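You operate a simulated robot arm through the tools that you are given. There is no shell and no other tool. Be economical: measure what you need, move in short steps, check, and stop when the job is done.

Carry out the task below with a simulated robot arm. There is one attempt and no reset: what you move stays moved.

TASK
Pour coffee into the blue mug to the brown line, then milk to the blue line.
Fine: carafe back on the hot plate, milk jug back where it stood.
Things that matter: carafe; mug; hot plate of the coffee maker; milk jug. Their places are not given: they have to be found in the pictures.

It is judged by the outcome, as a careful person would: the job done as asked, and still so three seconds after it is handed in. It fails if anything else is knocked over, pushed out of place, dropped, spilled or broken.

THE ROBOT
A 7-joint arm with a two-finger parallel gripper, fixed in place. Base frame: the origin is at the foot of the arm, x ahead of it, y to its left, z up. Lengths are in mm, angles in degrees, forces in N, time in s.
With the tool pointing down near the work surface it reaches from about 300 to 700 mm from the base axis. Its first joint turns from -66.0 to 66.0 degrees. Payload 1.57 kg.
Tool frame: the origin (TCP) lies between the finger pads and is the grasp point; the fingertips stand 30 mm ahead of it; z points along the fingers, y is the line along which they close. The gripper opens to 110 mm. The fingers are 24 mm wide and 12 mm thick; the gripper's body (48 by 112 mm) begins 78 mm behind the TCP.
Orientation is that of the tool frame in the base frame, as a unit quaternion [x, y, z, w]. With the fingers straight down and closing along the base's y, the tool's x points along the base's -x, its y along +y and its z along -z.

THE INTERFACE
- The arm moves only by the tool play_rows. Its argument "steps" is a list of rows, each a list of 7 numbers: the turn, a rotation vector about the tool's x, y, z in units of 5 degrees (1.0 is 5 degrees), then the shift along the tool's x, y, z in units of 50 mm (1.0 is 50 mm), then the closure in counts, from 0 (fully open) to 255 (shut). In form: [[ax, ay, az, tx, ty, tz, hand], ...]. A call has 1 to 8 rows; each row shifts and turns the commanded pose from where the row before left it, along the tool's axes as they then stand. A call with a number of a shift or a turn outside -1 to 1 is refused whole. A row lasts 0.2 s, in which the tool goes at most 50 mm and 8.6 degrees; a call with a longer step from one row to the next is refused whole, and so is a gripper value outside its range. A pose out of reach is approached as far as the arm can. The call stops where the force on the tool passes 70 N (or 10 N more than at its start, if that is more) or the arm is blocked; 0.2 s more then pass. The fingers move at their own pace (about 108 mm/s each) and stop on an object; they squeeze with about 36 N. The grip force told is the motor's: it shows also when the fingers shut on nothing. Time passes only in rows, and 0.2 s behind the last, so rows that do not move let the fingers close. It gives the time, the measured TCP pose, the force on the tool (base axes), the opening and the grip force at its end, in the units of the frame above (readings bear some noise).
- Cameras (640 x 400 px; columns grow to the right, rows downward): "scene" is fixed at [176, -398, 1421.9]; the picture's right is [0.70, -0.72, 0.00], its down [-0.29, -0.28, -0.92] and it looks along [0.66, 0.64, -0.40] (base axes); focal length 311 px, centre (320, 200). "wrist" rides on the gripper at [-36, 0, -80] in the tool frame; the picture's right is [0.00, -1.00, 0.00], its down [0.97, 0.00, -0.24] and it looks along [0.24, 0.00, 0.97] (tool axes); focal length 218 px, centre (320, 200).
- camera(camera): a new picture of that camera. No time passes.
- pixel_to_xyz(camera, pixels): for up to 12 pixels [column, row] of the newest picture of that camera ("zoom" is the newest enlarged one), the place [x, y, z] in the base frame of the surface seen there, good to about 3 mm. No time passes.
- close_up(camera, box): a new picture of the part [left, top, right, bottom] of that camera's present view, enlarged. No time passes.
- hand_in(): hands the job in; it is judged then, once.

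Work in short steps. Measure before you move; look again where a grasp or a placing could have gone wrong, and mend it. You have 80 turns and 46 pictures in all, the two below and enlarged ones among them. Open the gripper and draw the arm clear of the work before you hand the job in, unless the task says otherwise; then end with one line.

The tools are called after "Emit:" as name(argument=value, ...) on one line, values as JSON. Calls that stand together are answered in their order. play_rows: Moves the arm, as the interface text tells. Its arguments: {"type":"object","properties":{"steps":{"type":"array","items":{"type":"array","items":{"type":"number"}}}},"required":["steps"]} The other tools are called the same way: camera (camera) takes a picture; pixel_to_xyz (camera, pixels) gives the place of the surface under pixels of a picture; close_up (camera, box) takes an enlarged picture of a part of a camera's view; hand_in () hands the job in.

At the start:

```text
time_s: 0.0
tool_pos: [303.2, -183.3, 1287.5]
tool_rot: [0.0, 1.0, 0.0, 0.0]
wrist_force: [0.2, 0.5, 0.1]
finger_gap: 109.9
finger_force: 0.1
```

scene: 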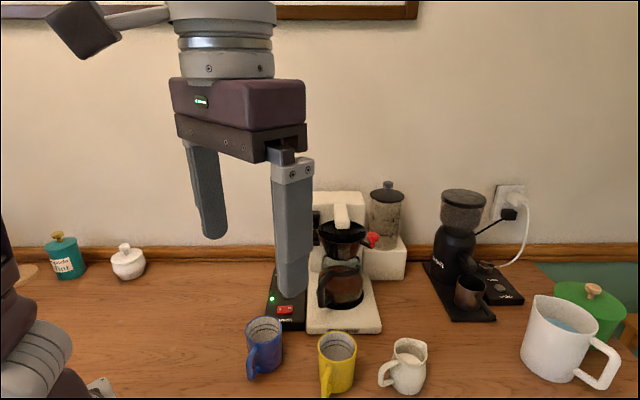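
wrist: 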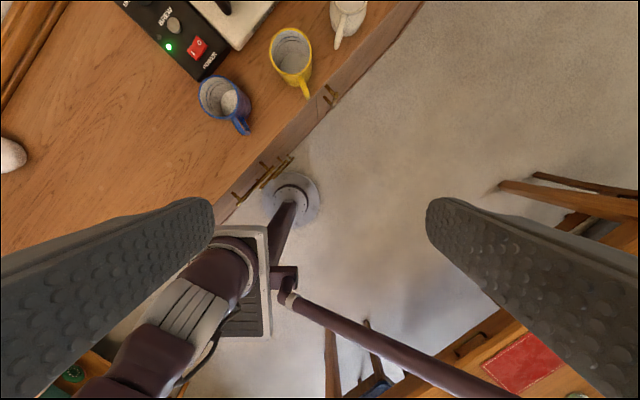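

The scene shows the coffee maker with carafe near (342,280), the blue mug at (263,345) and the cream milk jug at (405,365). I'll enlarge these areas to see details.

Emit:
close_up(camera="scene", box=[230, 300, 440, 400])

Emit:
close_up(camera="scene", box=[260, 180, 420, 340])

Emit:
pixel_to_xyz(camera="scene", pixels=[[265, 340], [249, 325], [282, 325], [265, 379], [250, 372], [405, 360], [395, 392], [345, 290], [323, 290], [345, 305], [342, 230], [338, 352]])

```text
3.05 times, centred on (335, 350) of scene
```

zoom: 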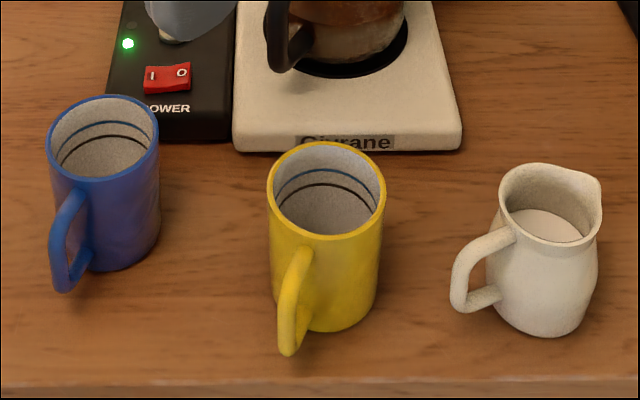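

```text
2.50 times, centred on (340, 260) of scene
```

zoom: 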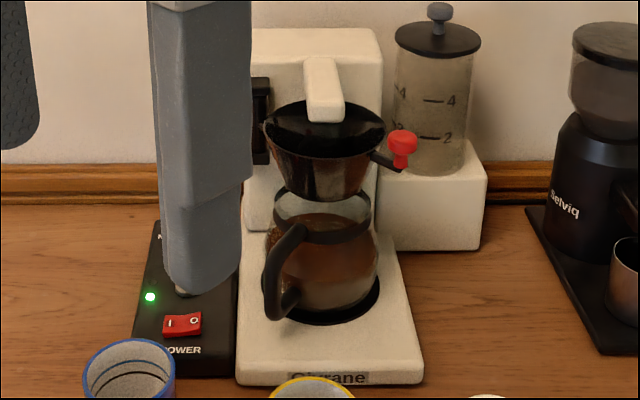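

```text
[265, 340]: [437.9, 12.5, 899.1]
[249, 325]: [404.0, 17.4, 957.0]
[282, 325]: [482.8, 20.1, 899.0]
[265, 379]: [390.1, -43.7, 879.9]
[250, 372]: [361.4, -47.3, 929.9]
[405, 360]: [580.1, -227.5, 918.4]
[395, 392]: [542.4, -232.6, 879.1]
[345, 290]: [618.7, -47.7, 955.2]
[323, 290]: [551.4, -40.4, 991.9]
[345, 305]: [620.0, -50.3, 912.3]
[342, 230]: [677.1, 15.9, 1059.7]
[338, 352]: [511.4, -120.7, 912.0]
```

Next I measure the carafe, handle and hot plate in detail.

Emit:
pixel_to_xyz(camera="zoom", pixels=[[300, 228], [285, 240], [274, 262], [270, 285], [276, 308], [292, 298], [310, 250], [350, 250], [378, 260], [340, 300], [320, 215], [368, 210]])

Emit:
pixel_to_xyz(camera="zoom", pixels=[[238, 378], [420, 378], [242, 250], [390, 250], [335, 322], [378, 285], [288, 315], [320, 195], [325, 140], [385, 130], [268, 130], [165, 350]])

Emit:
close_up(camera="scene", box=[300, 210, 400, 330])

```text
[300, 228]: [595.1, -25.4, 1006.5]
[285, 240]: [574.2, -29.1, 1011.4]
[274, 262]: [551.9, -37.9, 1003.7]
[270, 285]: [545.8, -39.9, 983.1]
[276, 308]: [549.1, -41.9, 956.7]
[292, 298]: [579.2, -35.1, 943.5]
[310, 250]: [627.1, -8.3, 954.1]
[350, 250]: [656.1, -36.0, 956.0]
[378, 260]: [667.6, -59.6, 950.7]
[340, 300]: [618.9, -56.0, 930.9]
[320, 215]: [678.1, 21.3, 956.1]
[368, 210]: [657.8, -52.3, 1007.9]
```

```text
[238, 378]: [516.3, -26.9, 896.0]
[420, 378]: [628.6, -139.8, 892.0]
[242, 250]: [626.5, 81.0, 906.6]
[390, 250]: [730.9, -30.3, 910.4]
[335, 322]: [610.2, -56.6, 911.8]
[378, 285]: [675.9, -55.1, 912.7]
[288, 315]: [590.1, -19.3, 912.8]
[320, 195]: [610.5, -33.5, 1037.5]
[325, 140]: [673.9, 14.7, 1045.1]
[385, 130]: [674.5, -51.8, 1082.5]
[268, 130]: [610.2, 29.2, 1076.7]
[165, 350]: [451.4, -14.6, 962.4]
```

```text
3.33 times, centred on (350, 270) of scene
```

zoom: 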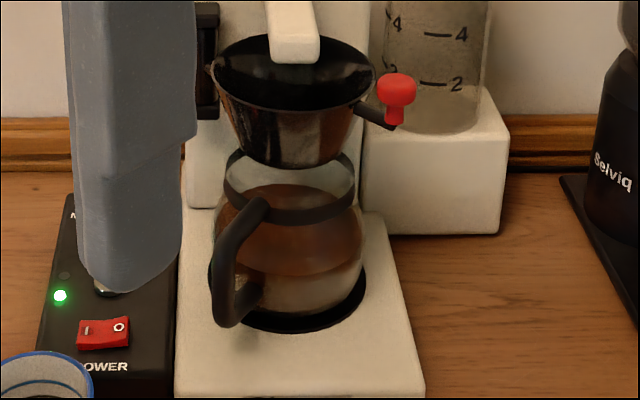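

The handle of the carafe is near (550,-40, 950–1010), pointing toward the arm. I'll yaw the tool about 16° left and begin pitching it forward to look at the carafe with the wrist camera.

Emit:
play_rows(steps=[[0, 0, -0.8, 0, 0, 0, 0], [0, 0, -0.8, 0, 0, 0, 0], [0, 0, -0.8, 0, 0, 0, 0], [0, 0, -0.8, 0, 0, 0, 0], [0, -1, 0, 0, 0, 0, 0], [0, -1, 0, 0, 0, 0, 0], [0, -1, 0, 0, 0, 0, 0], [0, -1, 0, 0, 0, 0, 0]])

Emit:
play_rows(steps=[[0, -1, 0, 0, 0.5, 0, 0], [0, -1, 0, 0, 0.5, 0, 0], [0, -1, 0, 0, 0.5, 0, 0], [0, -1, 0, 0, 0.3, 0, 0], [0, -1, 0, 0, 0, 0.5, 0], [0, -1, 0, 0, 0, 0.5, 0]])

Emit:
camera(camera="wrist")

```text
time_s: 1.8
tool_pos: [302.2, -182.2, 1285.2]
tool_rot: [-0.137, 0.975, 0.023, 0.172]
wrist_force: [-0.4, -0.2, -0.1]
finger_gap: 109.9
finger_force: 0.2
```

```text
time_s: 3.2
tool_pos: [311.2, -85.0, 1249.0]
tool_rot: [-0.125, 0.897, 0.058, 0.419]
wrist_force: [0.3, -0.8, -0.3]
finger_gap: 110.1
finger_force: 0.0
```

```text
40 pictures are left
```

wrist: 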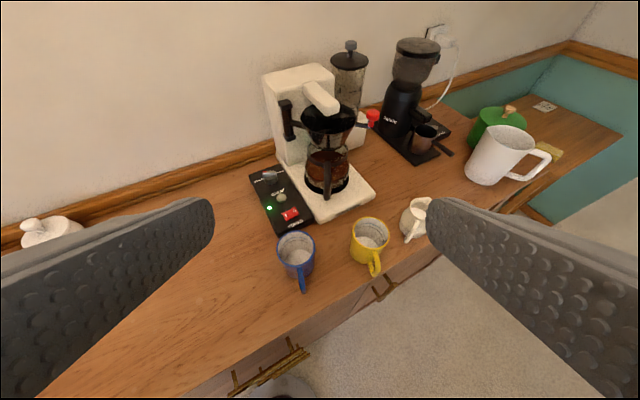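

The wrist view shows carafe at (327,170), handle in front of it. I zoom and measure both it and the mugs/jug.

Emit:
close_up(camera="wrist", box=[270, 90, 390, 220])

Emit:
close_up(camera="wrist", box=[270, 180, 450, 300])

```text
3.08 times, centred on (330, 155) of wrist
```

zoom: 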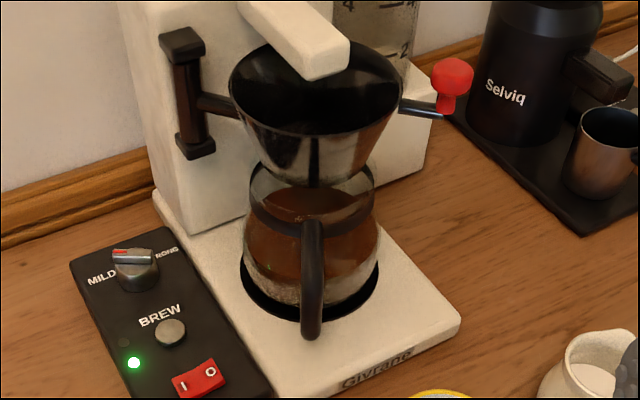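

```text
3.33 times, centred on (360, 240) of wrist
```

zoom: 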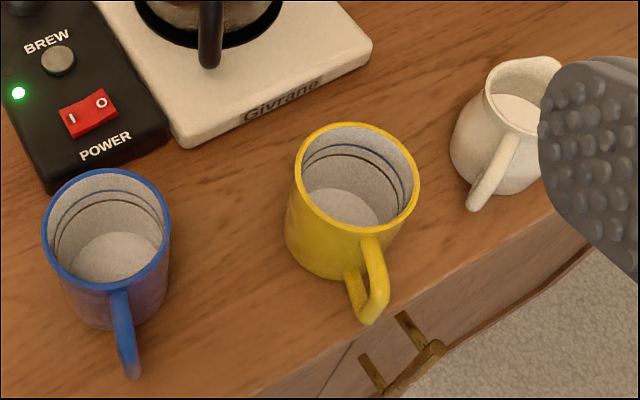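

Emit:
pixel_to_xyz(camera="zoom", pixels=[[45, 225], [168, 225], [106, 171], [106, 288], [110, 260], [110, 196], [110, 206], [128, 365], [486, 95], [560, 65], [512, 135], [478, 200]])

Emit:
pixel_to_xyz(camera="wrist", pixels=[[328, 165], [328, 172], [328, 180], [328, 187], [327, 196], [329, 161], [315, 147], [347, 150], [308, 178], [351, 178], [327, 196], [332, 150]])

```text
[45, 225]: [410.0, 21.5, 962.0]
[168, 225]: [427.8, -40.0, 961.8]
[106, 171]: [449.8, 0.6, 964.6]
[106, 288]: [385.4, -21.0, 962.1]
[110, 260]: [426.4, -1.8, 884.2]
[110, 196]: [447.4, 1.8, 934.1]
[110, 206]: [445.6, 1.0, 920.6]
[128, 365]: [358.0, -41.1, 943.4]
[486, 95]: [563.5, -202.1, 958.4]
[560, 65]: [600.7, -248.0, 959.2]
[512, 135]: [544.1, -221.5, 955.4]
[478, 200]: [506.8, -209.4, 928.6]
```

```text
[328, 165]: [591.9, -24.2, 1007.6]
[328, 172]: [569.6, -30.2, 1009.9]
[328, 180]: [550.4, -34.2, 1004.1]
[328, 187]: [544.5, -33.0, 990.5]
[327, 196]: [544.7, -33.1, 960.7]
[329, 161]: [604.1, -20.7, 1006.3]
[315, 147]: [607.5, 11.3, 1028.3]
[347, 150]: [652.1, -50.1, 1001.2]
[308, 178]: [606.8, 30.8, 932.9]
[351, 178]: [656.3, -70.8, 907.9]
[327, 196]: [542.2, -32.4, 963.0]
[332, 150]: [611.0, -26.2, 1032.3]
```

I check the yellow mug's place (for the pull-out path) and the cone bottom / carafe rim heights.

Emit:
pixel_to_xyz(camera="zoom", pixels=[[297, 182], [417, 185], [357, 125], [357, 238]])

Emit:
pixel_to_xyz(camera="wrist", pixels=[[311, 150], [311, 155], [320, 144], [328, 148], [328, 151], [336, 150], [344, 144], [351, 147], [351, 152], [312, 160], [350, 162], [320, 157]])

```text
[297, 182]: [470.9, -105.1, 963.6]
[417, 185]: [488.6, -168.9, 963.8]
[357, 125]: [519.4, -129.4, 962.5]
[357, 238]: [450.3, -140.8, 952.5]
```

```text
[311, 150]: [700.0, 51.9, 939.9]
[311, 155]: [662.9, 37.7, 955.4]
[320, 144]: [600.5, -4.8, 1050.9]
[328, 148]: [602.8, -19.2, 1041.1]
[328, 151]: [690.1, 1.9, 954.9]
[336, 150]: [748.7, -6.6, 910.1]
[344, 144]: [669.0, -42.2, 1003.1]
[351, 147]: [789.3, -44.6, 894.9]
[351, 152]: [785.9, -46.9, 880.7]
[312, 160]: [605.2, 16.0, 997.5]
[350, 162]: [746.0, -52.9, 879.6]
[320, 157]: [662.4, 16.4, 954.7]
```

Plan: tool pitched 40° below horizontal, yaw ≈11.5°, grip the handle at (552,-32,983). Move now to a pre-grasp point 110 mm back along the tool axis.

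Emit:
play_rows(steps=[[0.69, 0, 0.58, 0, 0, 0, 0], [0, 0, 0, 0.151, 0.012, 0.832, 0], [0, 0, 0, 0.151, 0.012, 0.832, 0], [0, 0, 0, 0.151, 0.012, 0.832, 0], [0, 0, 0, 0.151, 0.012, 0.832, 0], [0, 0, 0, 0.151, 0.012, 0.832, 0], [0, 0, 0, 0.151, 0.012, 0.832, 0], [0, 0, 0, 0, 0, 0, 0]])

Emit:
camera(camera="wrist")

```text
time_s: 5.0
tool_pos: [433.2, -58.6, 1106.1]
tool_rot: [-0.091, 0.902, 0.042, 0.42]
wrist_force: [0.2, -0.1, -0.5]
finger_gap: 110.1
finger_force: 0.0
out of reach, approached as far as the arm can: row 6, 7
```

```text
37 pictures are left
```

wrist: 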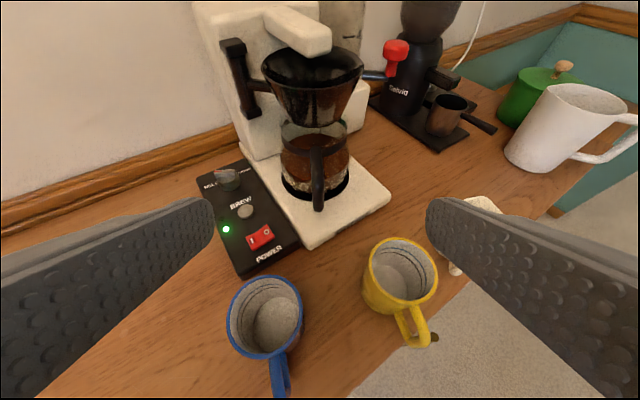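

The 40° pitch isn't reachable this low; I'll steepen by 15° (to 55° below horizontal) and check where the commanded pose stands.

Emit:
play_rows(steps=[[0, 1, 0, 0, 0, 0, 0], [0, 1, 0, 0, 0, 0, 0], [0, 1, 0, 0, 0, 0, 0], [0, 0, 0, 0, 0, 0, 0]])

```text
time_s: 6.0
tool_pos: [432.2, -56.8, 1107.5]
tool_rot: [-0.096, 0.949, 0.029, 0.299]
wrist_force: [0.6, 0.2, 1.2]
finger_gap: 109.8
finger_force: 0.1
```

Emit:
play_rows(steps=[[0, 0, 0, -0.289, 0.007, 0.923, 0], [0, 0, 0, -0.289, 0.007, 0.923, 0], [0, 0, 0, 0, 0, 0, 0]])

Emit:
camera(camera="wrist")

```text
time_s: 6.8
tool_pos: [505.4, -40.6, 1051.8]
tool_rot: [-0.096, 0.949, 0.031, 0.299]
wrist_force: [-0.6, -0.4, 0.4]
finger_gap: 110.0
finger_force: 0.1
```

```text
36 pictures are left
```

wrist: 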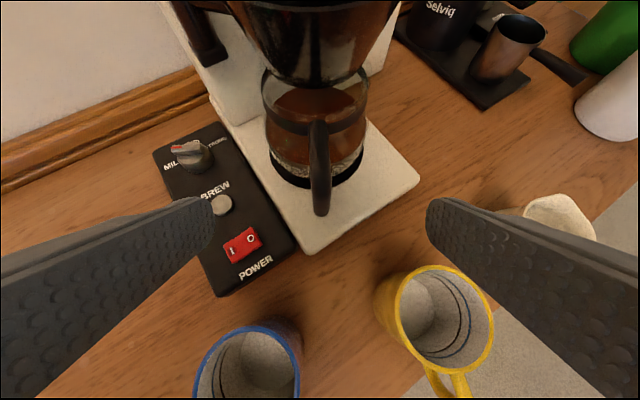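

Handle is centred at column 319. Measure it once more from here.

Emit:
pixel_to_xyz(camera="wrist", pixels=[[318, 125], [319, 145], [320, 165], [321, 185], [322, 205], [312, 160], [328, 160], [350, 72], [290, 68], [318, 85]])

```text
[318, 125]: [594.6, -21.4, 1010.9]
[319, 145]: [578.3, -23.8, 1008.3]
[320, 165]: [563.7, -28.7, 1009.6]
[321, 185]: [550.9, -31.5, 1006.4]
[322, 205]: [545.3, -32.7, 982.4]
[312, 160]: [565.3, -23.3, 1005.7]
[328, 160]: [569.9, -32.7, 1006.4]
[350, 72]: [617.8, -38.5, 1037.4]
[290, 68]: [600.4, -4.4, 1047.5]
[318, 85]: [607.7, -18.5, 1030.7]
```

Emit:
play_rows(steps=[[0, 0, 0, -0.01, 0, 0.55, 0], [0, 0, 0, -0.01, 0, 0.55, 0], [0, 0, 0, -0.01, 0, 0.55, 0], [0, 0, 0, 0, 0, 0, 0], [0, 0, 0, 0, 0, 0, 140]])

Emit:
camera(camera="wrist")

```text
time_s: 8.0
tool_pos: [552.4, -30.5, 983.0]
tool_rot: [-0.095, 0.949, 0.03, 0.299]
wrist_force: [0.6, 0.0, -0.1]
finger_gap: 49.5
finger_force: 0.0
```

```text
35 pictures are left
```

wrist: 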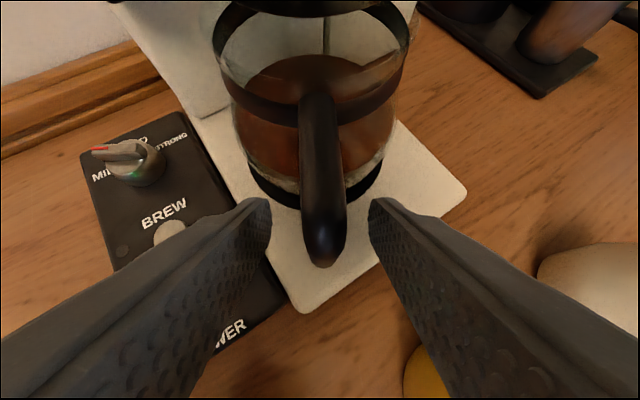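

Fingers straddle the handle, well centred at column 322. Close fully.

Emit:
play_rows(steps=[[0, 0, 0, 0, 0, 0, 200], [0, 0, 0, 0, 0, 0, 255], [0, 0, 0, 0, 0, 0, 255], [0, 0, 0, 0, 0, 0, 255]])

Emit:
camera(camera="wrist")

```text
time_s: 9.0
tool_pos: [554.3, -29.4, 983.2]
tool_rot: [-0.096, 0.949, 0.03, 0.299]
wrist_force: [-0.2, -0.6, -0.8]
finger_gap: 14.6
finger_force: 30.9
```

```text
34 pictures are left
```

wrist: 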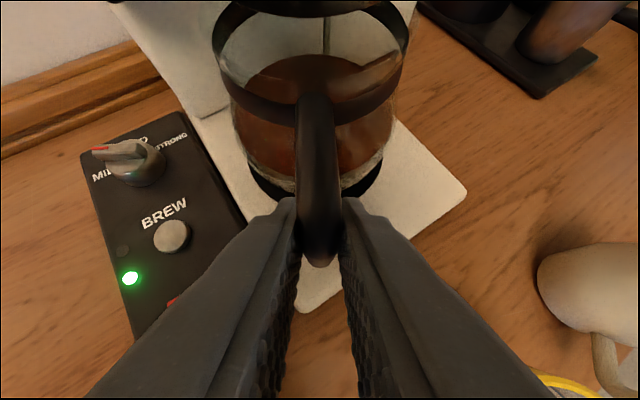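

Gripped at 14.6 mm. Lift by 3 mm and read the force.

Emit:
play_rows(steps=[[0, 0, 0, -0.034, 0, -0.049, 255], [0, 0, 0, 0, 0, 0, 255]])

Emit:
close_up(camera="scene", box=[290, 220, 390, 320])

```text
time_s: 9.6
tool_pos: [552.0, -31.0, 985.8]
tool_rot: [-0.096, 0.949, 0.03, 0.299]
wrist_force: [-0.5, -0.9, -5.5]
finger_gap: 14.7
finger_force: 31.1
```

```text
4.00 times, centred on (340, 270) of scene
```

zoom: 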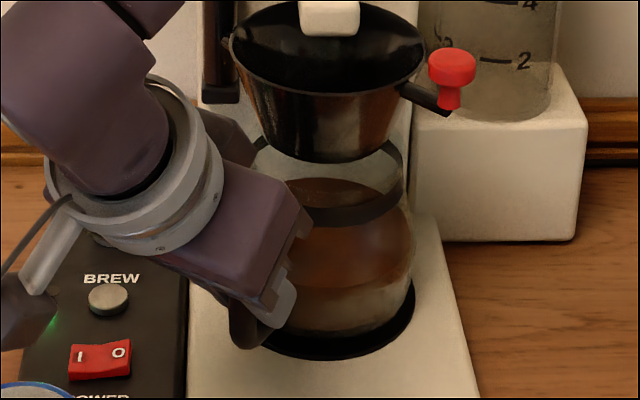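

The coffee hardly tips; most weight is on the arm. Pull it out horizontally, first (-60,-30).

Emit:
play_rows(steps=[[0, 0, 0, 0.133, -0.043, -0.093, 255], [0, 0, 0, 0.266, -0.087, -0.186, 255], [0, 0, 0, 0.266, -0.087, -0.186, 255], [0, 0, 0, 0.266, -0.087, -0.186, 255], [0, 0, 0, 0.133, -0.043, -0.093, 255], [0, 0, 0, 0, 0, 0, 255]])

Emit:
close_up(camera="scene", box=[240, 200, 400, 360])

```text
time_s: 11.0
tool_pos: [492.0, -61.8, 986.0]
tool_rot: [-0.095, 0.949, 0.03, 0.3]
wrist_force: [-0.6, -0.4, -5.0]
finger_gap: 14.7
finger_force: 30.7
```

```text
2.50 times, centred on (320, 280) of scene
```

zoom: 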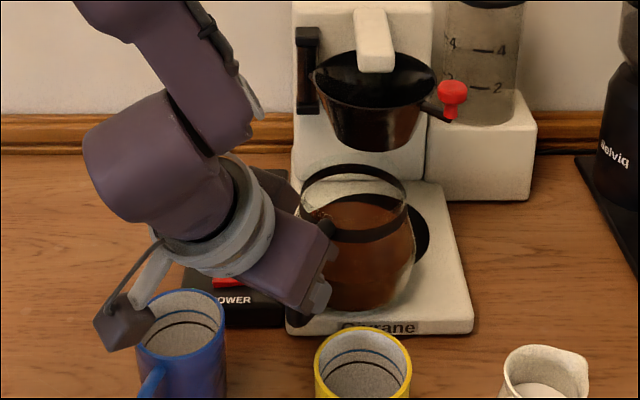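

Carafe hangs level and free. A dark box on the arm at zoom (120,325) appears near the blue mug; I measure it before moving on.

Emit:
pixel_to_xyz(camera="zoom", pixels=[[120, 325], [135, 345], [145, 305], [188, 292], [200, 310], [350, 170], [405, 195], [318, 215], [370, 240], [365, 170]])

```text
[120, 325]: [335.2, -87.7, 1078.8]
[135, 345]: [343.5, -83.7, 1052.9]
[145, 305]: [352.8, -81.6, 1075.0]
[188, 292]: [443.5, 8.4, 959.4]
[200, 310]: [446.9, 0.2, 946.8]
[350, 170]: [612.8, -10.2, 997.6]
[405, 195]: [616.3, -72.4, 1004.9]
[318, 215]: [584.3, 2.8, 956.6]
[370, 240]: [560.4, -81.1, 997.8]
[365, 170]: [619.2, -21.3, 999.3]
```

The box is at z>1050, clear of the mug. The carafe rim is the black ring at z≈1000, so there's ~30 mm clearance to the cone. Pull 50 mm more, then lift 150 mm.

Emit:
play_rows(steps=[[0, 0, 0, 0.273, 0.034, -0.191, 255], [0, 0, 0, 0.273, 0.034, -0.191, 255], [0, 0, 0, 0.273, 0.034, -0.191, 255], [0, 0, 0, -0.344, 0, -0.491, 255], [0, 0, 0, -0.344, 0, -0.491, 255], [0, 0, 0, -0.344, 0, -0.491, 255], [0, 0, 0, -0.344, 0, -0.491, 255], [0, 0, 0, -0.344, 0, -0.491, 255]])

Emit:
close_up(camera="scene", box=[200, 160, 440, 400])

```text
time_s: 12.8
tool_pos: [442.4, -66.3, 1138.0]
tool_rot: [-0.096, 0.949, 0.03, 0.299]
wrist_force: [0.2, -0.9, -5.8]
finger_gap: 14.9
finger_force: 30.8
```

```text
1.67 times, centred on (320, 280) of scene
```

zoom: 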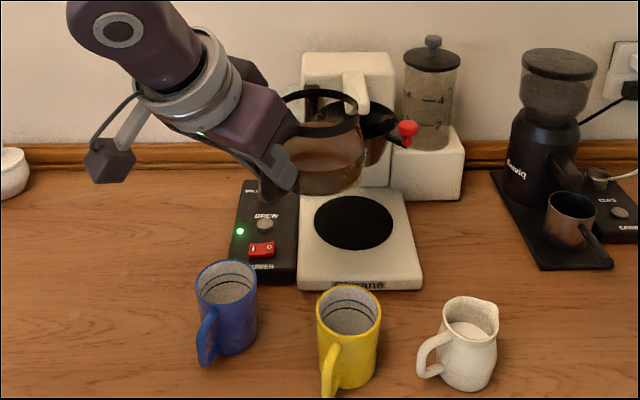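

Free view now: measure the hot plate, jug, and carafe rim.

Emit:
pixel_to_xyz(camera="zoom", pixels=[[315, 222], [393, 222], [353, 197], [353, 248], [282, 100], [362, 110], [320, 92], [325, 135], [360, 97], [345, 88]])

Emit:
pixel_to_xyz(camera="zoom", pixels=[[445, 310], [497, 306], [470, 297], [470, 338], [430, 345], [421, 365], [438, 372], [470, 325], [468, 388], [496, 330], [447, 335], [422, 350]])

Emit:
close_up(camera="scene", box=[290, 180, 350, 240])

Emit:
close_up(camera="scene", box=[345, 330, 405, 390])

```text
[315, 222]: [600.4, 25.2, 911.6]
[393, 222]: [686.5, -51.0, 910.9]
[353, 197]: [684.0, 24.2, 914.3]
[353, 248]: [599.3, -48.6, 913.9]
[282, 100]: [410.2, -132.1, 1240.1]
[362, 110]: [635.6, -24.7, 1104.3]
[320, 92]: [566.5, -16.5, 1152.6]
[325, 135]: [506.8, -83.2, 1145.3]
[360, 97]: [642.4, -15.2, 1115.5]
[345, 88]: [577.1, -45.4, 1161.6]
```

```text
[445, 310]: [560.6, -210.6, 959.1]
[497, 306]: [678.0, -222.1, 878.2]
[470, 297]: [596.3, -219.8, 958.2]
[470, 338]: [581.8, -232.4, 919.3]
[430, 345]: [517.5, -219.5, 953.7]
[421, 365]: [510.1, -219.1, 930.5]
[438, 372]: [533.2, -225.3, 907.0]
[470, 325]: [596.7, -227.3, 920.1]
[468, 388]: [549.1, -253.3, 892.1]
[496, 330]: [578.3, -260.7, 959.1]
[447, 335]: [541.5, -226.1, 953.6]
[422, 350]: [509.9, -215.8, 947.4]
```

```text
6.67 times, centred on (320, 210) of scene
```

zoom: 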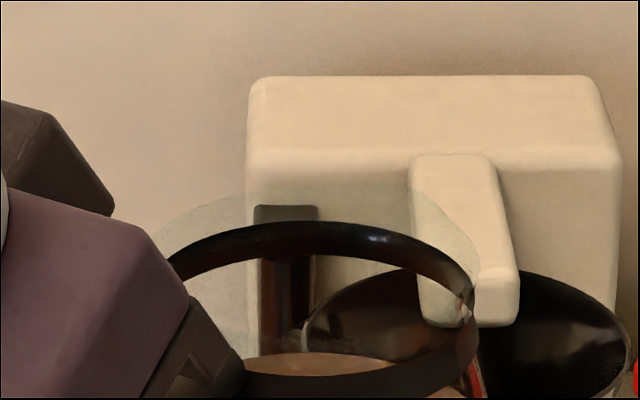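

```text
6.67 times, centred on (375, 360) of scene
```

zoom: 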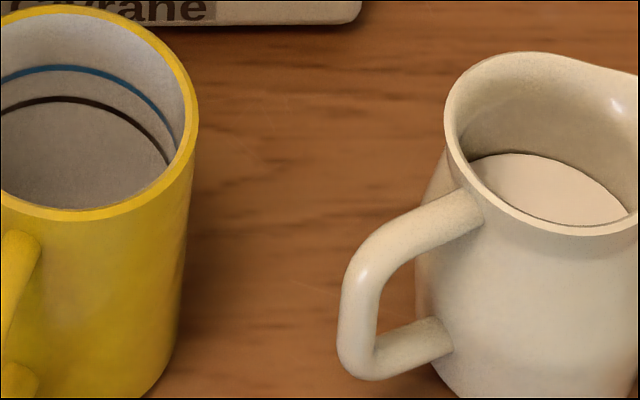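

Hot plate centre ≈ (643,-12.5), matching the carafe's original place (grip TCP 553,-30.5,983). Now tilt by 35° (below pouring angle) while drawing back toward the mug.

Emit:
play_rows(steps=[[0, 1, 0, 0.11, 0.092, -0.052, 255], [0, 1, 0, 0.116, 0.092, -0.042, 255], [0, 1, 0, 0.119, 0.092, -0.032, 255], [0, 1, 0, 0.121, 0.092, -0.022, 255], [0, 1, 0, 0.122, 0.092, -0.01, 255], [0, 1, 0, 0.122, 0.092, 0, 255], [0, 1, 0, 0.122, 0.092, 0.01, 255], [0, 0, 0, 0.122, 0.092, 0.015, 255]])

Emit:
camera(camera="scene")

```text
time_s: 14.6
tool_pos: [387.9, -40.5, 1128.9]
tool_rot: [-0.1, 0.995, 0.0, -0.001]
wrist_force: [0.1, 0.2, -5.9]
finger_gap: 14.7
finger_force: 31.2
```

```text
28 pictures are left
```

scene: 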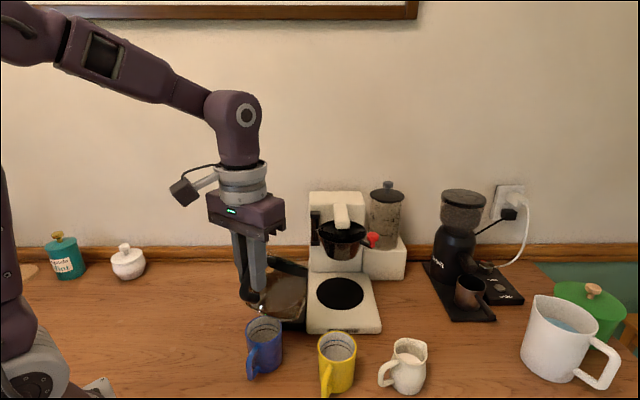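

Emit:
close_up(camera="scene", box=[220, 240, 340, 360])

Emit:
close_up(camera="wrist", box=[160, 0, 480, 300])

```text
3.33 times, centred on (280, 300) of scene
```

zoom: 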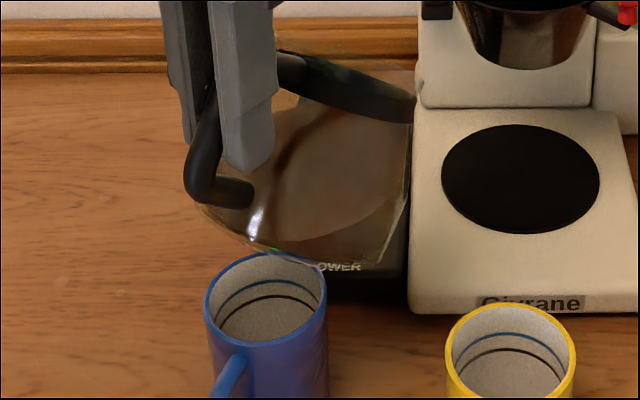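

```text
1.33 times, centred on (320, 150) of wrist
```

zoom: 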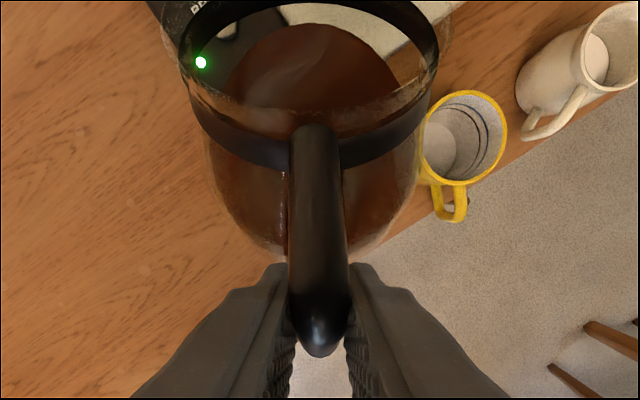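

Emit:
pixel_to_xyz(camera="scene", pixels=[[307, 271], [306, 274], [308, 267], [309, 265], [309, 268], [285, 258], [265, 308]])

Emit:
pixel_to_xyz(camera="wrist", pixels=[[320, 1], [300, 2], [400, 50], [322, 50], [250, 50], [320, 30]])

```text
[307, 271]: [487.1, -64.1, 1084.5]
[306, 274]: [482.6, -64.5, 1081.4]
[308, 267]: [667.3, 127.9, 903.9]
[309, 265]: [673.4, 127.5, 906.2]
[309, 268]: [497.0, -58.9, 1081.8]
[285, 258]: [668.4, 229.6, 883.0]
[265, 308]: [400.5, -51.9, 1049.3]
```

```text
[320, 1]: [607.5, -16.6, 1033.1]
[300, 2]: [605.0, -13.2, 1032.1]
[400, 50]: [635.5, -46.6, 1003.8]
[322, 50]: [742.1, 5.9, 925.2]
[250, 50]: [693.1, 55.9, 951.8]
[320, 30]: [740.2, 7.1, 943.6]
```

Coffee is level-behaved and not near the lip yet. Move over so the lip stands ≈65 mm above the mug's rim near its centre, tilt 45°.

Emit:
play_rows(steps=[[0, 0, 0, 0.36, 0.094, 0.084, 255], [0, 0, 0, 0.36, 0.094, 0.084, 255], [0, 0, 0, 0.36, 0.094, 0.084, 255], [0, 1, 0, 0.356, 0.094, 0.102, 255], [0, 1, 0, 0.344, 0.094, 0.134, 255], [0, 0, 0, 0, 0, 0, 255]])

Emit:
close_up(camera="scene", box=[200, 240, 320, 390])

```text
time_s: 16.0
tool_pos: [293.7, -36.2, 1106.5]
tool_rot: [-0.099, 0.991, -0.009, -0.088]
wrist_force: [0.0, -0.2, -5.1]
finger_gap: 14.8
finger_force: 30.8
```

```text
2.67 times, centred on (260, 315) of scene
```

zoom: 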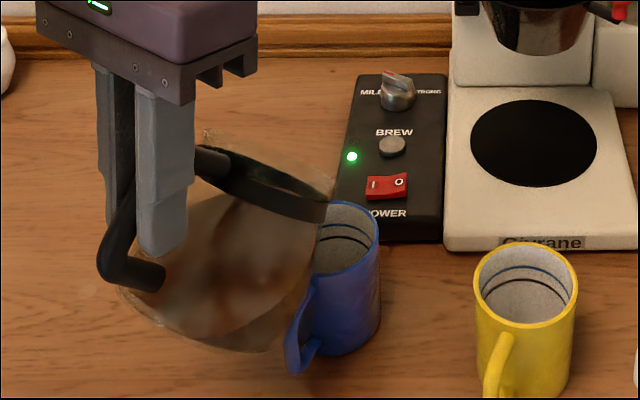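

Lip is estimated over the mug. Tilt another 5° about the lip and look.

Emit:
play_rows(steps=[[0, 0.5, 0, -0.05, 0, -0.113, 255], [0, 0.5, 0, -0.05, 0, -0.113, 255], [0, 0, 0, 0, 0, 0, 255]])

Emit:
close_up(camera="scene", box=[220, 265, 310, 355])

```text
time_s: 16.8
tool_pos: [302.1, -32.8, 1115.8]
tool_rot: [-0.1, 0.986, -0.013, -0.13]
wrist_force: [0.5, 0.9, -5.1]
finger_gap: 14.9
finger_force: 30.5
```

```text
4.44 times, centred on (265, 310) of scene
```

zoom: 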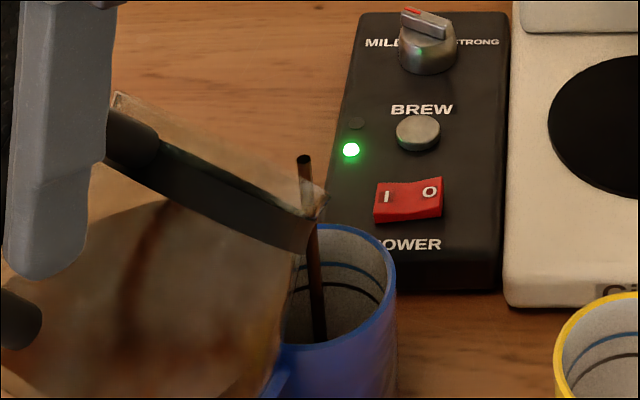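

A stream of coffee is falling into the mug. Hold and watch the level.

Emit:
play_rows(steps=[[0, 0, 0, 0, 0, 0, 255], [0, 0, 0, 0, 0, 0, 255]])

Emit:
close_up(camera="scene", box=[220, 265, 310, 355])

```text
time_s: 17.4
tool_pos: [301.4, -33.0, 1115.5]
tool_rot: [-0.1, 0.986, -0.014, -0.131]
wrist_force: [0.3, -0.3, -5.4]
finger_gap: 14.7
finger_force: 30.6
```

```text
4.44 times, centred on (265, 310) of scene
```

zoom: 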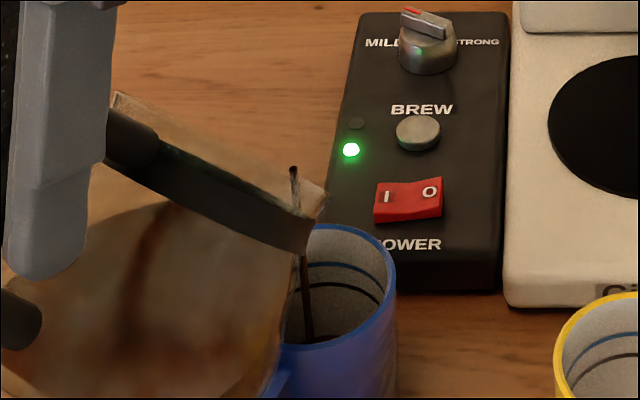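

The stream lands near the mug's centre and is thinning (flow follows tilt). Tilt 2.5° more and hold.

Emit:
play_rows(steps=[[0, 0.5, 0, -0.05, 0, -0.113, 255], [0, 0, 0, 0, 0, 0, 255], [0, 0, 0, 0, 0, 0, 255], [0, 0, 0, 0, 0, 0, 255]])

Emit:
close_up(camera="scene", box=[220, 265, 310, 355])

```text
time_s: 18.4
tool_pos: [306.9, -31.2, 1120.4]
tool_rot: [-0.099, 0.983, -0.016, -0.151]
wrist_force: [-0.4, -0.8, -4.5]
finger_gap: 14.8
finger_force: 30.8
```

```text
4.44 times, centred on (265, 310) of scene
```

zoom: 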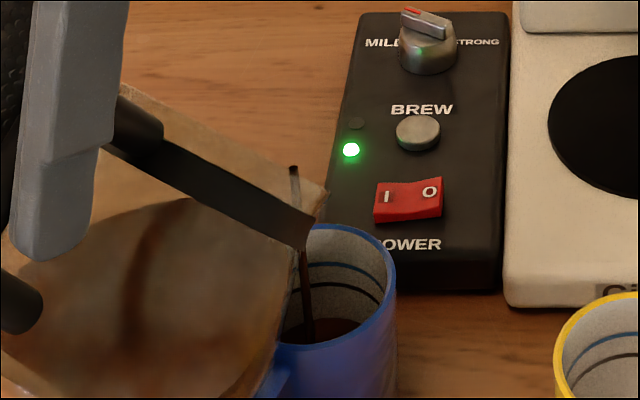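

Coffee level now at zoom row ≈318 at the far wall; the brown line is at ≈285. Another 2.5°.

Emit:
play_rows(steps=[[0, 0.5, 0, -0.05, 0, -0.113, 255], [0, 0, 0, 0, 0, 0, 255], [0, 0, 0, 0, 0, 0, 255], [0, 0, 0, 0, 0, 0, 255], [0, 0, 0, 0, 0, 0, 255]])

Emit:
close_up(camera="scene", box=[235, 290, 295, 350])

```text
time_s: 19.6
tool_pos: [309.7, -31.5, 1124.8]
tool_rot: [-0.099, 0.98, -0.017, -0.172]
wrist_force: [0.1, -0.4, -4.8]
finger_gap: 14.8
finger_force: 31.3
```

```text
6.67 times, centred on (265, 320) of scene
```

zoom: 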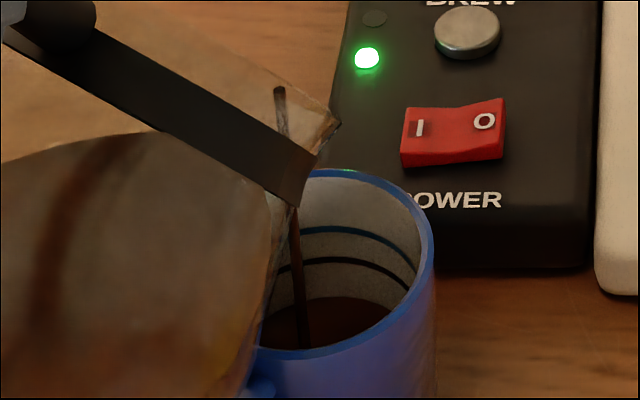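

Level row ≈297 vs brown line ≈259; still streaming. Another 2.5° and longer hold.

Emit:
play_rows(steps=[[0, 0.5, 0, -0.05, 0, -0.113, 255], [0, 0, 0, 0, 0, 0, 255], [0, 0, 0, 0, 0, 0, 255], [0, 0, 0, 0, 0, 0, 255], [0, 0, 0, 0, 0, 0, 255], [0, 0, 0, 0, 0, 0, 255]])

Emit:
close_up(camera="scene", box=[235, 290, 295, 350])

```text
time_s: 21.0
tool_pos: [315.9, -30.9, 1127.8]
tool_rot: [-0.098, 0.976, -0.02, -0.194]
wrist_force: [-0.4, 0.6, -5.5]
finger_gap: 14.9
finger_force: 30.6
```

```text
6.67 times, centred on (265, 320) of scene
```

zoom: 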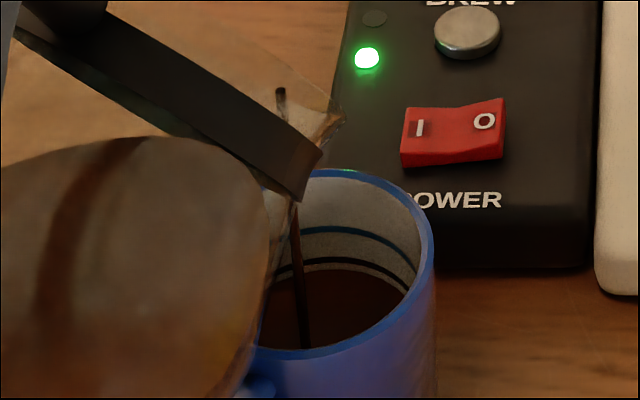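

Level row ≈271, line ≈260. Hold without tilting and check.

Emit:
play_rows(steps=[[0, 0, 0, 0, 0, 0, 255], [0, 0, 0, 0, 0, 0, 255]])

Emit:
close_up(camera="scene", box=[250, 300, 290, 340])

```text
time_s: 21.6
tool_pos: [315.4, -31.3, 1129.9]
tool_rot: [-0.097, 0.976, -0.019, -0.194]
wrist_force: [0.8, 0.0, -4.9]
finger_gap: 14.8
finger_force: 31.0
```

```text
10.00 times, centred on (270, 320) of scene
```

zoom: 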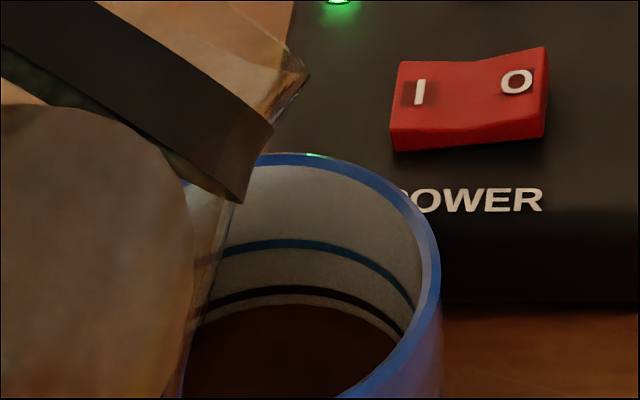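

Stream has stopped with the level ≈14 px (≈3.5 mm) below the brown line. Add ≈0.9° and hold.

Emit:
play_rows(steps=[[0, 0.18, 0, -0.018, 0, -0.041, 255], [0, 0, 0, 0, 0, 0, 255], [0, 0, 0, 0, 0, 0, 255], [0, 0, 0, 0, 0, 0, 255], [0, 0, 0, 0, 0, 0, 255], [0, 0, 0, 0, 0, 0, 255]])

Emit:
close_up(camera="scene", box=[250, 300, 290, 340])

```text
time_s: 23.0
tool_pos: [317.2, -30.6, 1129.5]
tool_rot: [-0.098, 0.974, -0.02, -0.201]
wrist_force: [-0.7, -0.1, -4.2]
finger_gap: 14.7
finger_force: 30.9
```

```text
10.00 times, centred on (270, 320) of scene
```

zoom: 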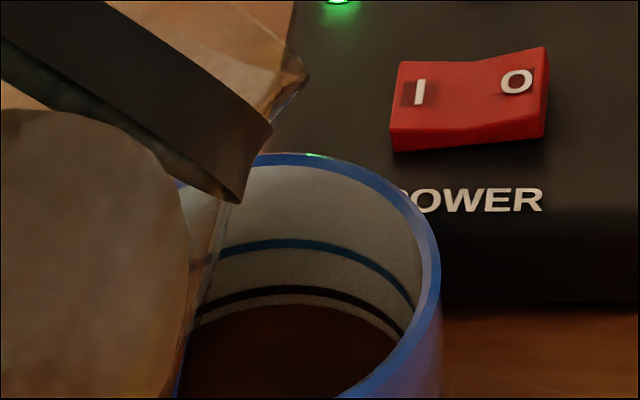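

Level unchanged (~304). Add ≈1° more.

Emit:
play_rows(steps=[[0, 0.2, 0, -0.02, 0, -0.045, 255], [0, 0, 0, 0, 0, 0, 255], [0, 0, 0, 0, 0, 0, 255], [0, 0, 0, 0, 0, 0, 255], [0, 0, 0, 0, 0, 0, 255]])

Emit:
close_up(camera="scene", box=[250, 300, 290, 340])

```text
time_s: 24.2
tool_pos: [318.6, -30.1, 1132.6]
tool_rot: [-0.098, 0.972, -0.021, -0.211]
wrist_force: [-0.6, 0.4, -4.2]
finger_gap: 14.8
finger_force: 30.8
```

```text
10.00 times, centred on (270, 320) of scene
```

zoom: 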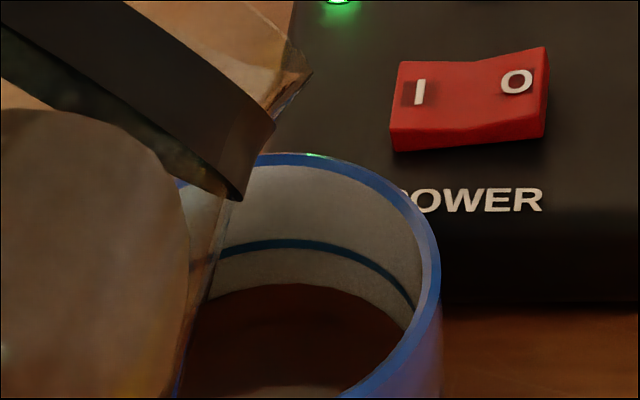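

Level is now at the brown line (row 284, line covered) and the stream has stopped. Tilt back about the lip and retreat along the same path.

Emit:
play_rows(steps=[[0, -0.88, 0, 0.087, 0, 0.199, 255], [0, -1, 0, 0.099, 0, 0.226, 255], [0, -1, 0, 0.099, 0, 0.226, 255], [0, -1, 0, -0.356, -0.094, -0.13, 255], [0, -1, 0, -0.36, -0.094, -0.11, 255], [0, 0, 0, -0.36, -0.094, -0.084, 255], [0, 0, 0, -0.36, -0.094, -0.084, 255], [0, 0, 0, -0.36, -0.094, -0.084, 255]])

Emit:
close_up(camera="scene", box=[220, 250, 340, 370])

```text
time_s: 26.0
tool_pos: [389.3, -42.1, 1127.5]
tool_rot: [-0.1, 0.995, 0.0, 0.0]
wrist_force: [0.0, 0.1, -4.5]
finger_gap: 14.5
finger_force: 30.9
```

```text
3.33 times, centred on (280, 310) of scene
```

zoom: 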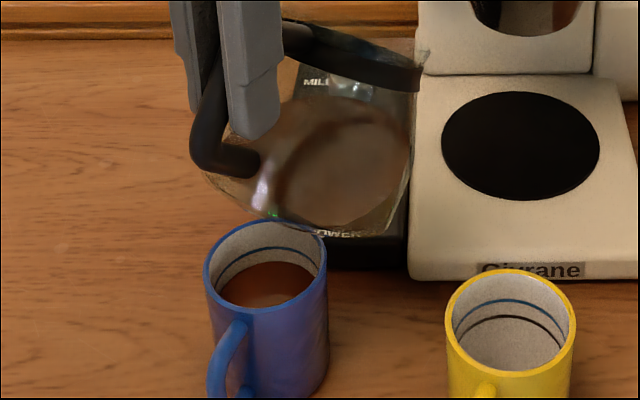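

Coffee is at the brown line and nothing spilled. Level the carafe while moving back to the lift point (442,-66,1138).

Emit:
play_rows(steps=[[0, -1, 0, -0.118, -0.085, -0.022, 255], [0, -1, 0, -0.12, -0.085, -0.012, 255], [0, -1, 0, -0.12, -0.085, 0, 255], [0, -1, 0, -0.12, -0.085, 0.01, 255], [0, -1, 0, -0.12, -0.085, 0.02, 255], [0, -1, 0, -0.117, -0.085, 0.03, 255], [0, -1, 0, -0.114, -0.085, 0.04, 255], [0, 0, 0, -0.112, -0.085, 0.046, 255]])

Emit:
play_rows(steps=[[0, 0, 0, 0, 0, 0, 255]])

```text
time_s: 27.8
tool_pos: [441.6, -63.8, 1136.5]
tool_rot: [-0.095, 0.949, 0.03, 0.299]
wrist_force: [-0.4, 0.1, -4.7]
finger_gap: 14.8
finger_force: 31.1
```

```text
time_s: 28.2
tool_pos: [442.7, -64.7, 1135.8]
tool_rot: [-0.095, 0.949, 0.029, 0.299]
wrist_force: [-0.2, 0.0, -4.3]
finger_gap: 14.7
finger_force: 30.8
```

Descend to z≈987 then slide in 50 mm.

Emit:
play_rows(steps=[[0, 0, 0, 0.342, 0, 0.488, 255], [0, 0, 0, 0.342, 0, 0.488, 255], [0, 0, 0, 0.342, 0, 0.488, 255], [0, 0, 0, 0.342, 0, 0.488, 255], [0, 0, 0, 0.342, 0, 0.488, 255], [0, 0, 0, -0.273, -0.01, 0.191, 255], [0, 0, 0, -0.273, -0.01, 0.191, 255], [0, 0, 0, -0.273, -0.01, 0.191, 255]])

Emit:
play_rows(steps=[[0, 0, 0, 0, 0, 0, 255]])

Emit:
close_up(camera="scene", box=[240, 200, 400, 360])

```text
time_s: 29.9
tool_pos: [470.1, -58.2, 983.3]
tool_rot: [-0.096, 0.951, 0.028, 0.292]
wrist_force: [-36.6, -2.5, 19.8]
finger_gap: 14.5
finger_force: 30.8
stopped in row 8: the force on the tool passed its limit (the readings are from after the stop); the commanded pose is now the measured one
```

```text
time_s: 30.3
tool_pos: [470.8, -58.3, 983.0]
tool_rot: [-0.096, 0.951, 0.028, 0.292]
wrist_force: [-46.9, -4.6, 20.3]
finger_gap: 14.6
finger_force: 30.8
```

```text
2.50 times, centred on (320, 280) of scene
```

zoom: 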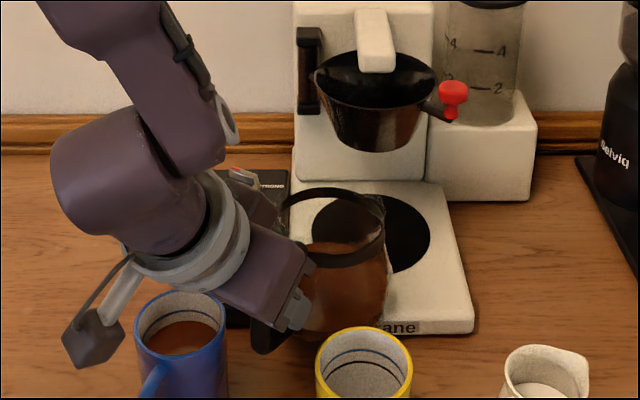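

The carafe caught on the edge of the machine's base; back off 20 mm and raise, then inspect.

Emit:
play_rows(steps=[[0, 0, 0, 0.16, 0, -0.11, 255], [0, 0, 0, 0.16, 0, -0.11, 255], [0, 0, 0, -0.23, 0, -0.328, 255], [0, 0, 0, 0, 0, 0, 255]])

Emit:
close_up(camera="scene", box=[240, 220, 390, 340])

Emit:
pixel_to_xyz(camera="zoom", pixels=[[560, 380], [590, 330], [545, 220], [500, 262], [440, 215]])

```text
time_s: 31.3
tool_pos: [454.0, -61.8, 1004.8]
tool_rot: [-0.096, 0.951, 0.029, 0.294]
wrist_force: [0.5, 0.3, -4.1]
finger_gap: 14.9
finger_force: 30.6
```

```text
3.33 times, centred on (315, 280) of scene
```

zoom: 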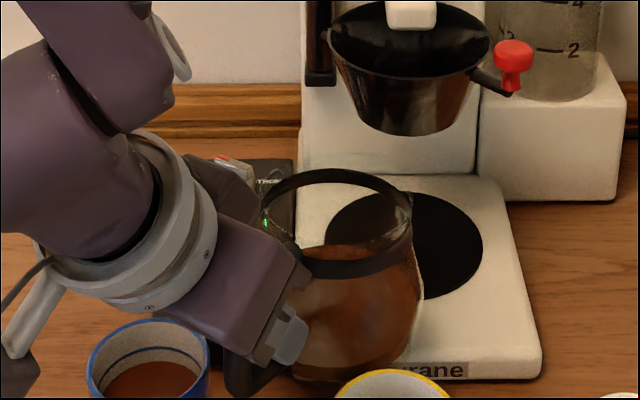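

```text
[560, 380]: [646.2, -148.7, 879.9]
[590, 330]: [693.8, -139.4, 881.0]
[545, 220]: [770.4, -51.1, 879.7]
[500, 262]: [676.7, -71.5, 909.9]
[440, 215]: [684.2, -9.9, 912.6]
```

Machine base is unmoved (corner at same pixels). Check the carafe's attitude in the grip by measuring ring points.

Emit:
pixel_to_xyz(camera="zoom", pixels=[[335, 174], [350, 268], [380, 180], [405, 235], [300, 178], [380, 262], [320, 270], [400, 195], [410, 225], [330, 380], [400, 360]])

Emit:
camera(camera="wrist")

```text
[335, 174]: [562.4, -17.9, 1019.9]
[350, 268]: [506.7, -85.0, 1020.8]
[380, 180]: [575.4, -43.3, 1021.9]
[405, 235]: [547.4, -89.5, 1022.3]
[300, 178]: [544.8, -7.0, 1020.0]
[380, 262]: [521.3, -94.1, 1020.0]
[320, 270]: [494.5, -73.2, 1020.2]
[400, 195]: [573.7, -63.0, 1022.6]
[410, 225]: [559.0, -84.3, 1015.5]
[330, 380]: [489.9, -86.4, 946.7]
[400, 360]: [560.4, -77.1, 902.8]
```

```text
13 pictures are left
```

wrist: 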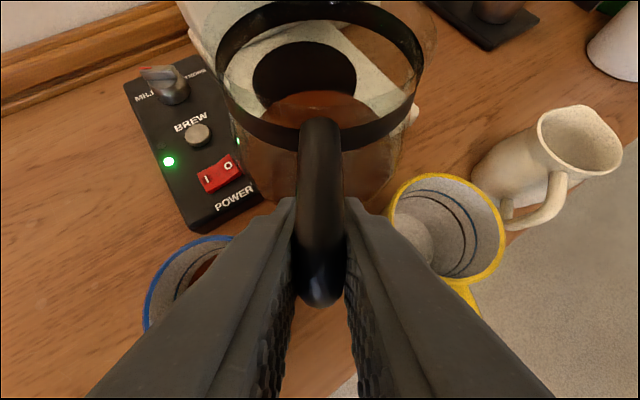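

Carafe is level but slid ≈10 mm in the grip (centre is 80 mm ahead of the TCP). I came in ~3 mm too low. Slide in at z≈991, first to (505,-55).

Emit:
play_rows(steps=[[0, 0, 0, -0.227, -0.022, 0.273, 255], [0, 0, 0, -0.227, -0.022, 0.273, 255], [0, 0, 0, -0.227, -0.022, 0.273, 255], [0, 0, 0, 0, 0, 0, 255], [0, 0, 0, 0, 0, 0, 255]])

```text
time_s: 32.5
tool_pos: [503.9, -53.9, 988.9]
tool_rot: [-0.096, 0.95, 0.029, 0.294]
wrist_force: [-0.9, -0.3, -4.2]
finger_gap: 14.6
finger_force: 30.6
```

Emit:
play_rows(steps=[[0, 0, 0, -0.15, 0.044, 0.07, 255], [0, 0, 0, -0.258, 0.089, 0.18, 255], [0, 0, 0, -0.258, 0.089, 0.18, 255], [0, 0, 0, -0.258, 0.089, 0.18, 255], [0, 0, 0, -0.129, 0.045, 0.09, 255], [0, 0, 0, 0, 0, 0, 255]])

Emit:
close_up(camera="scene", box=[270, 210, 400, 330])

Emit:
pixel_to_xyz(camera="zoom", pixels=[[280, 300], [330, 300], [400, 300], [420, 290], [300, 330], [360, 215], [330, 225], [400, 210], [430, 180]])

```text
time_s: 33.9
tool_pos: [563.3, -25.1, 990.5]
tool_rot: [-0.096, 0.95, 0.028, 0.295]
wrist_force: [0.0, 0.1, -4.0]
finger_gap: 14.5
finger_force: 30.7
```

```text
3.33 times, centred on (335, 270) of scene
```

zoom: 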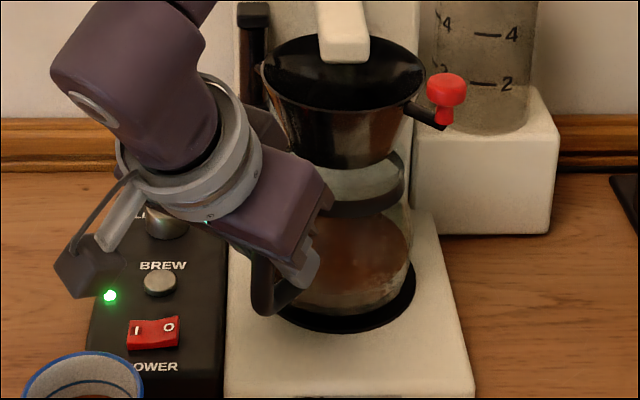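

```text
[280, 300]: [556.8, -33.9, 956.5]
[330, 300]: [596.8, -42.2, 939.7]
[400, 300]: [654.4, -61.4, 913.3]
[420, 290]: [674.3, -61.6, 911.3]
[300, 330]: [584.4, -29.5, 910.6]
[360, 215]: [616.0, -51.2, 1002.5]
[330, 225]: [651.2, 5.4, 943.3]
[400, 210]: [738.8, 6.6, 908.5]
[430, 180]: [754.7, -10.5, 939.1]
```

Carafe is centred over the plate. Lower gently in small steps, watching for contact.

Emit:
play_rows(steps=[[0, 0, 0, 0.023, 0, 0.033, 255], [0, 0, 0, 0.023, 0, 0.033, 255], [0, 0, 0, 0, 0, 0, 255]])

```text
time_s: 34.7
tool_pos: [563.1, -24.9, 986.8]
tool_rot: [-0.095, 0.95, 0.029, 0.295]
wrist_force: [0.7, -0.1, -2.3]
finger_gap: 14.7
finger_force: 30.8
```

Emit:
play_rows(steps=[[0, 0, 0, 0.017, 0, 0.025, 255], [0, 0, 0, 0, 0, 0, 255]])

```text
time_s: 35.3
tool_pos: [563.2, -23.9, 985.6]
tool_rot: [-0.096, 0.95, 0.029, 0.294]
wrist_force: [-2.8, -0.1, 5.7]
finger_gap: 14.5
finger_force: 30.2
```

In contact (+5.7 N). Open the fingers to about 50 mm gap and look.

Emit:
play_rows(steps=[[0, 0, 0, 0, 0, 0, 215], [0, 0, 0, 0, 0, 0, 190], [0, 0, 0, 0, 0, 0, 150], [0, 0, 0, 0, 0, 0, 140]])

Emit:
camera(camera="wrist")

```text
time_s: 36.3
tool_pos: [563.8, -25.4, 984.0]
tool_rot: [-0.095, 0.951, 0.028, 0.293]
wrist_force: [0.4, 0.4, 0.0]
finger_gap: 49.7
finger_force: 0.1
```

```text
11 pictures are left
```

wrist: 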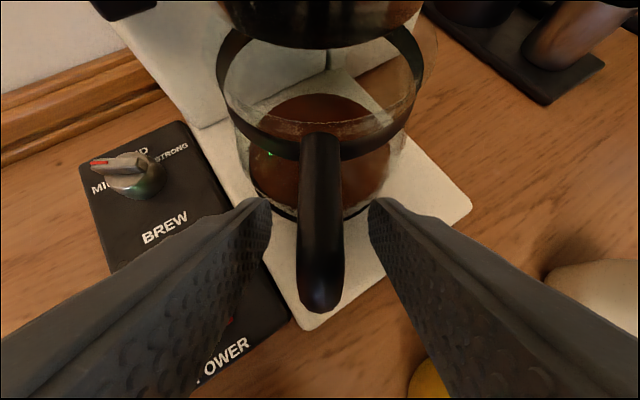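

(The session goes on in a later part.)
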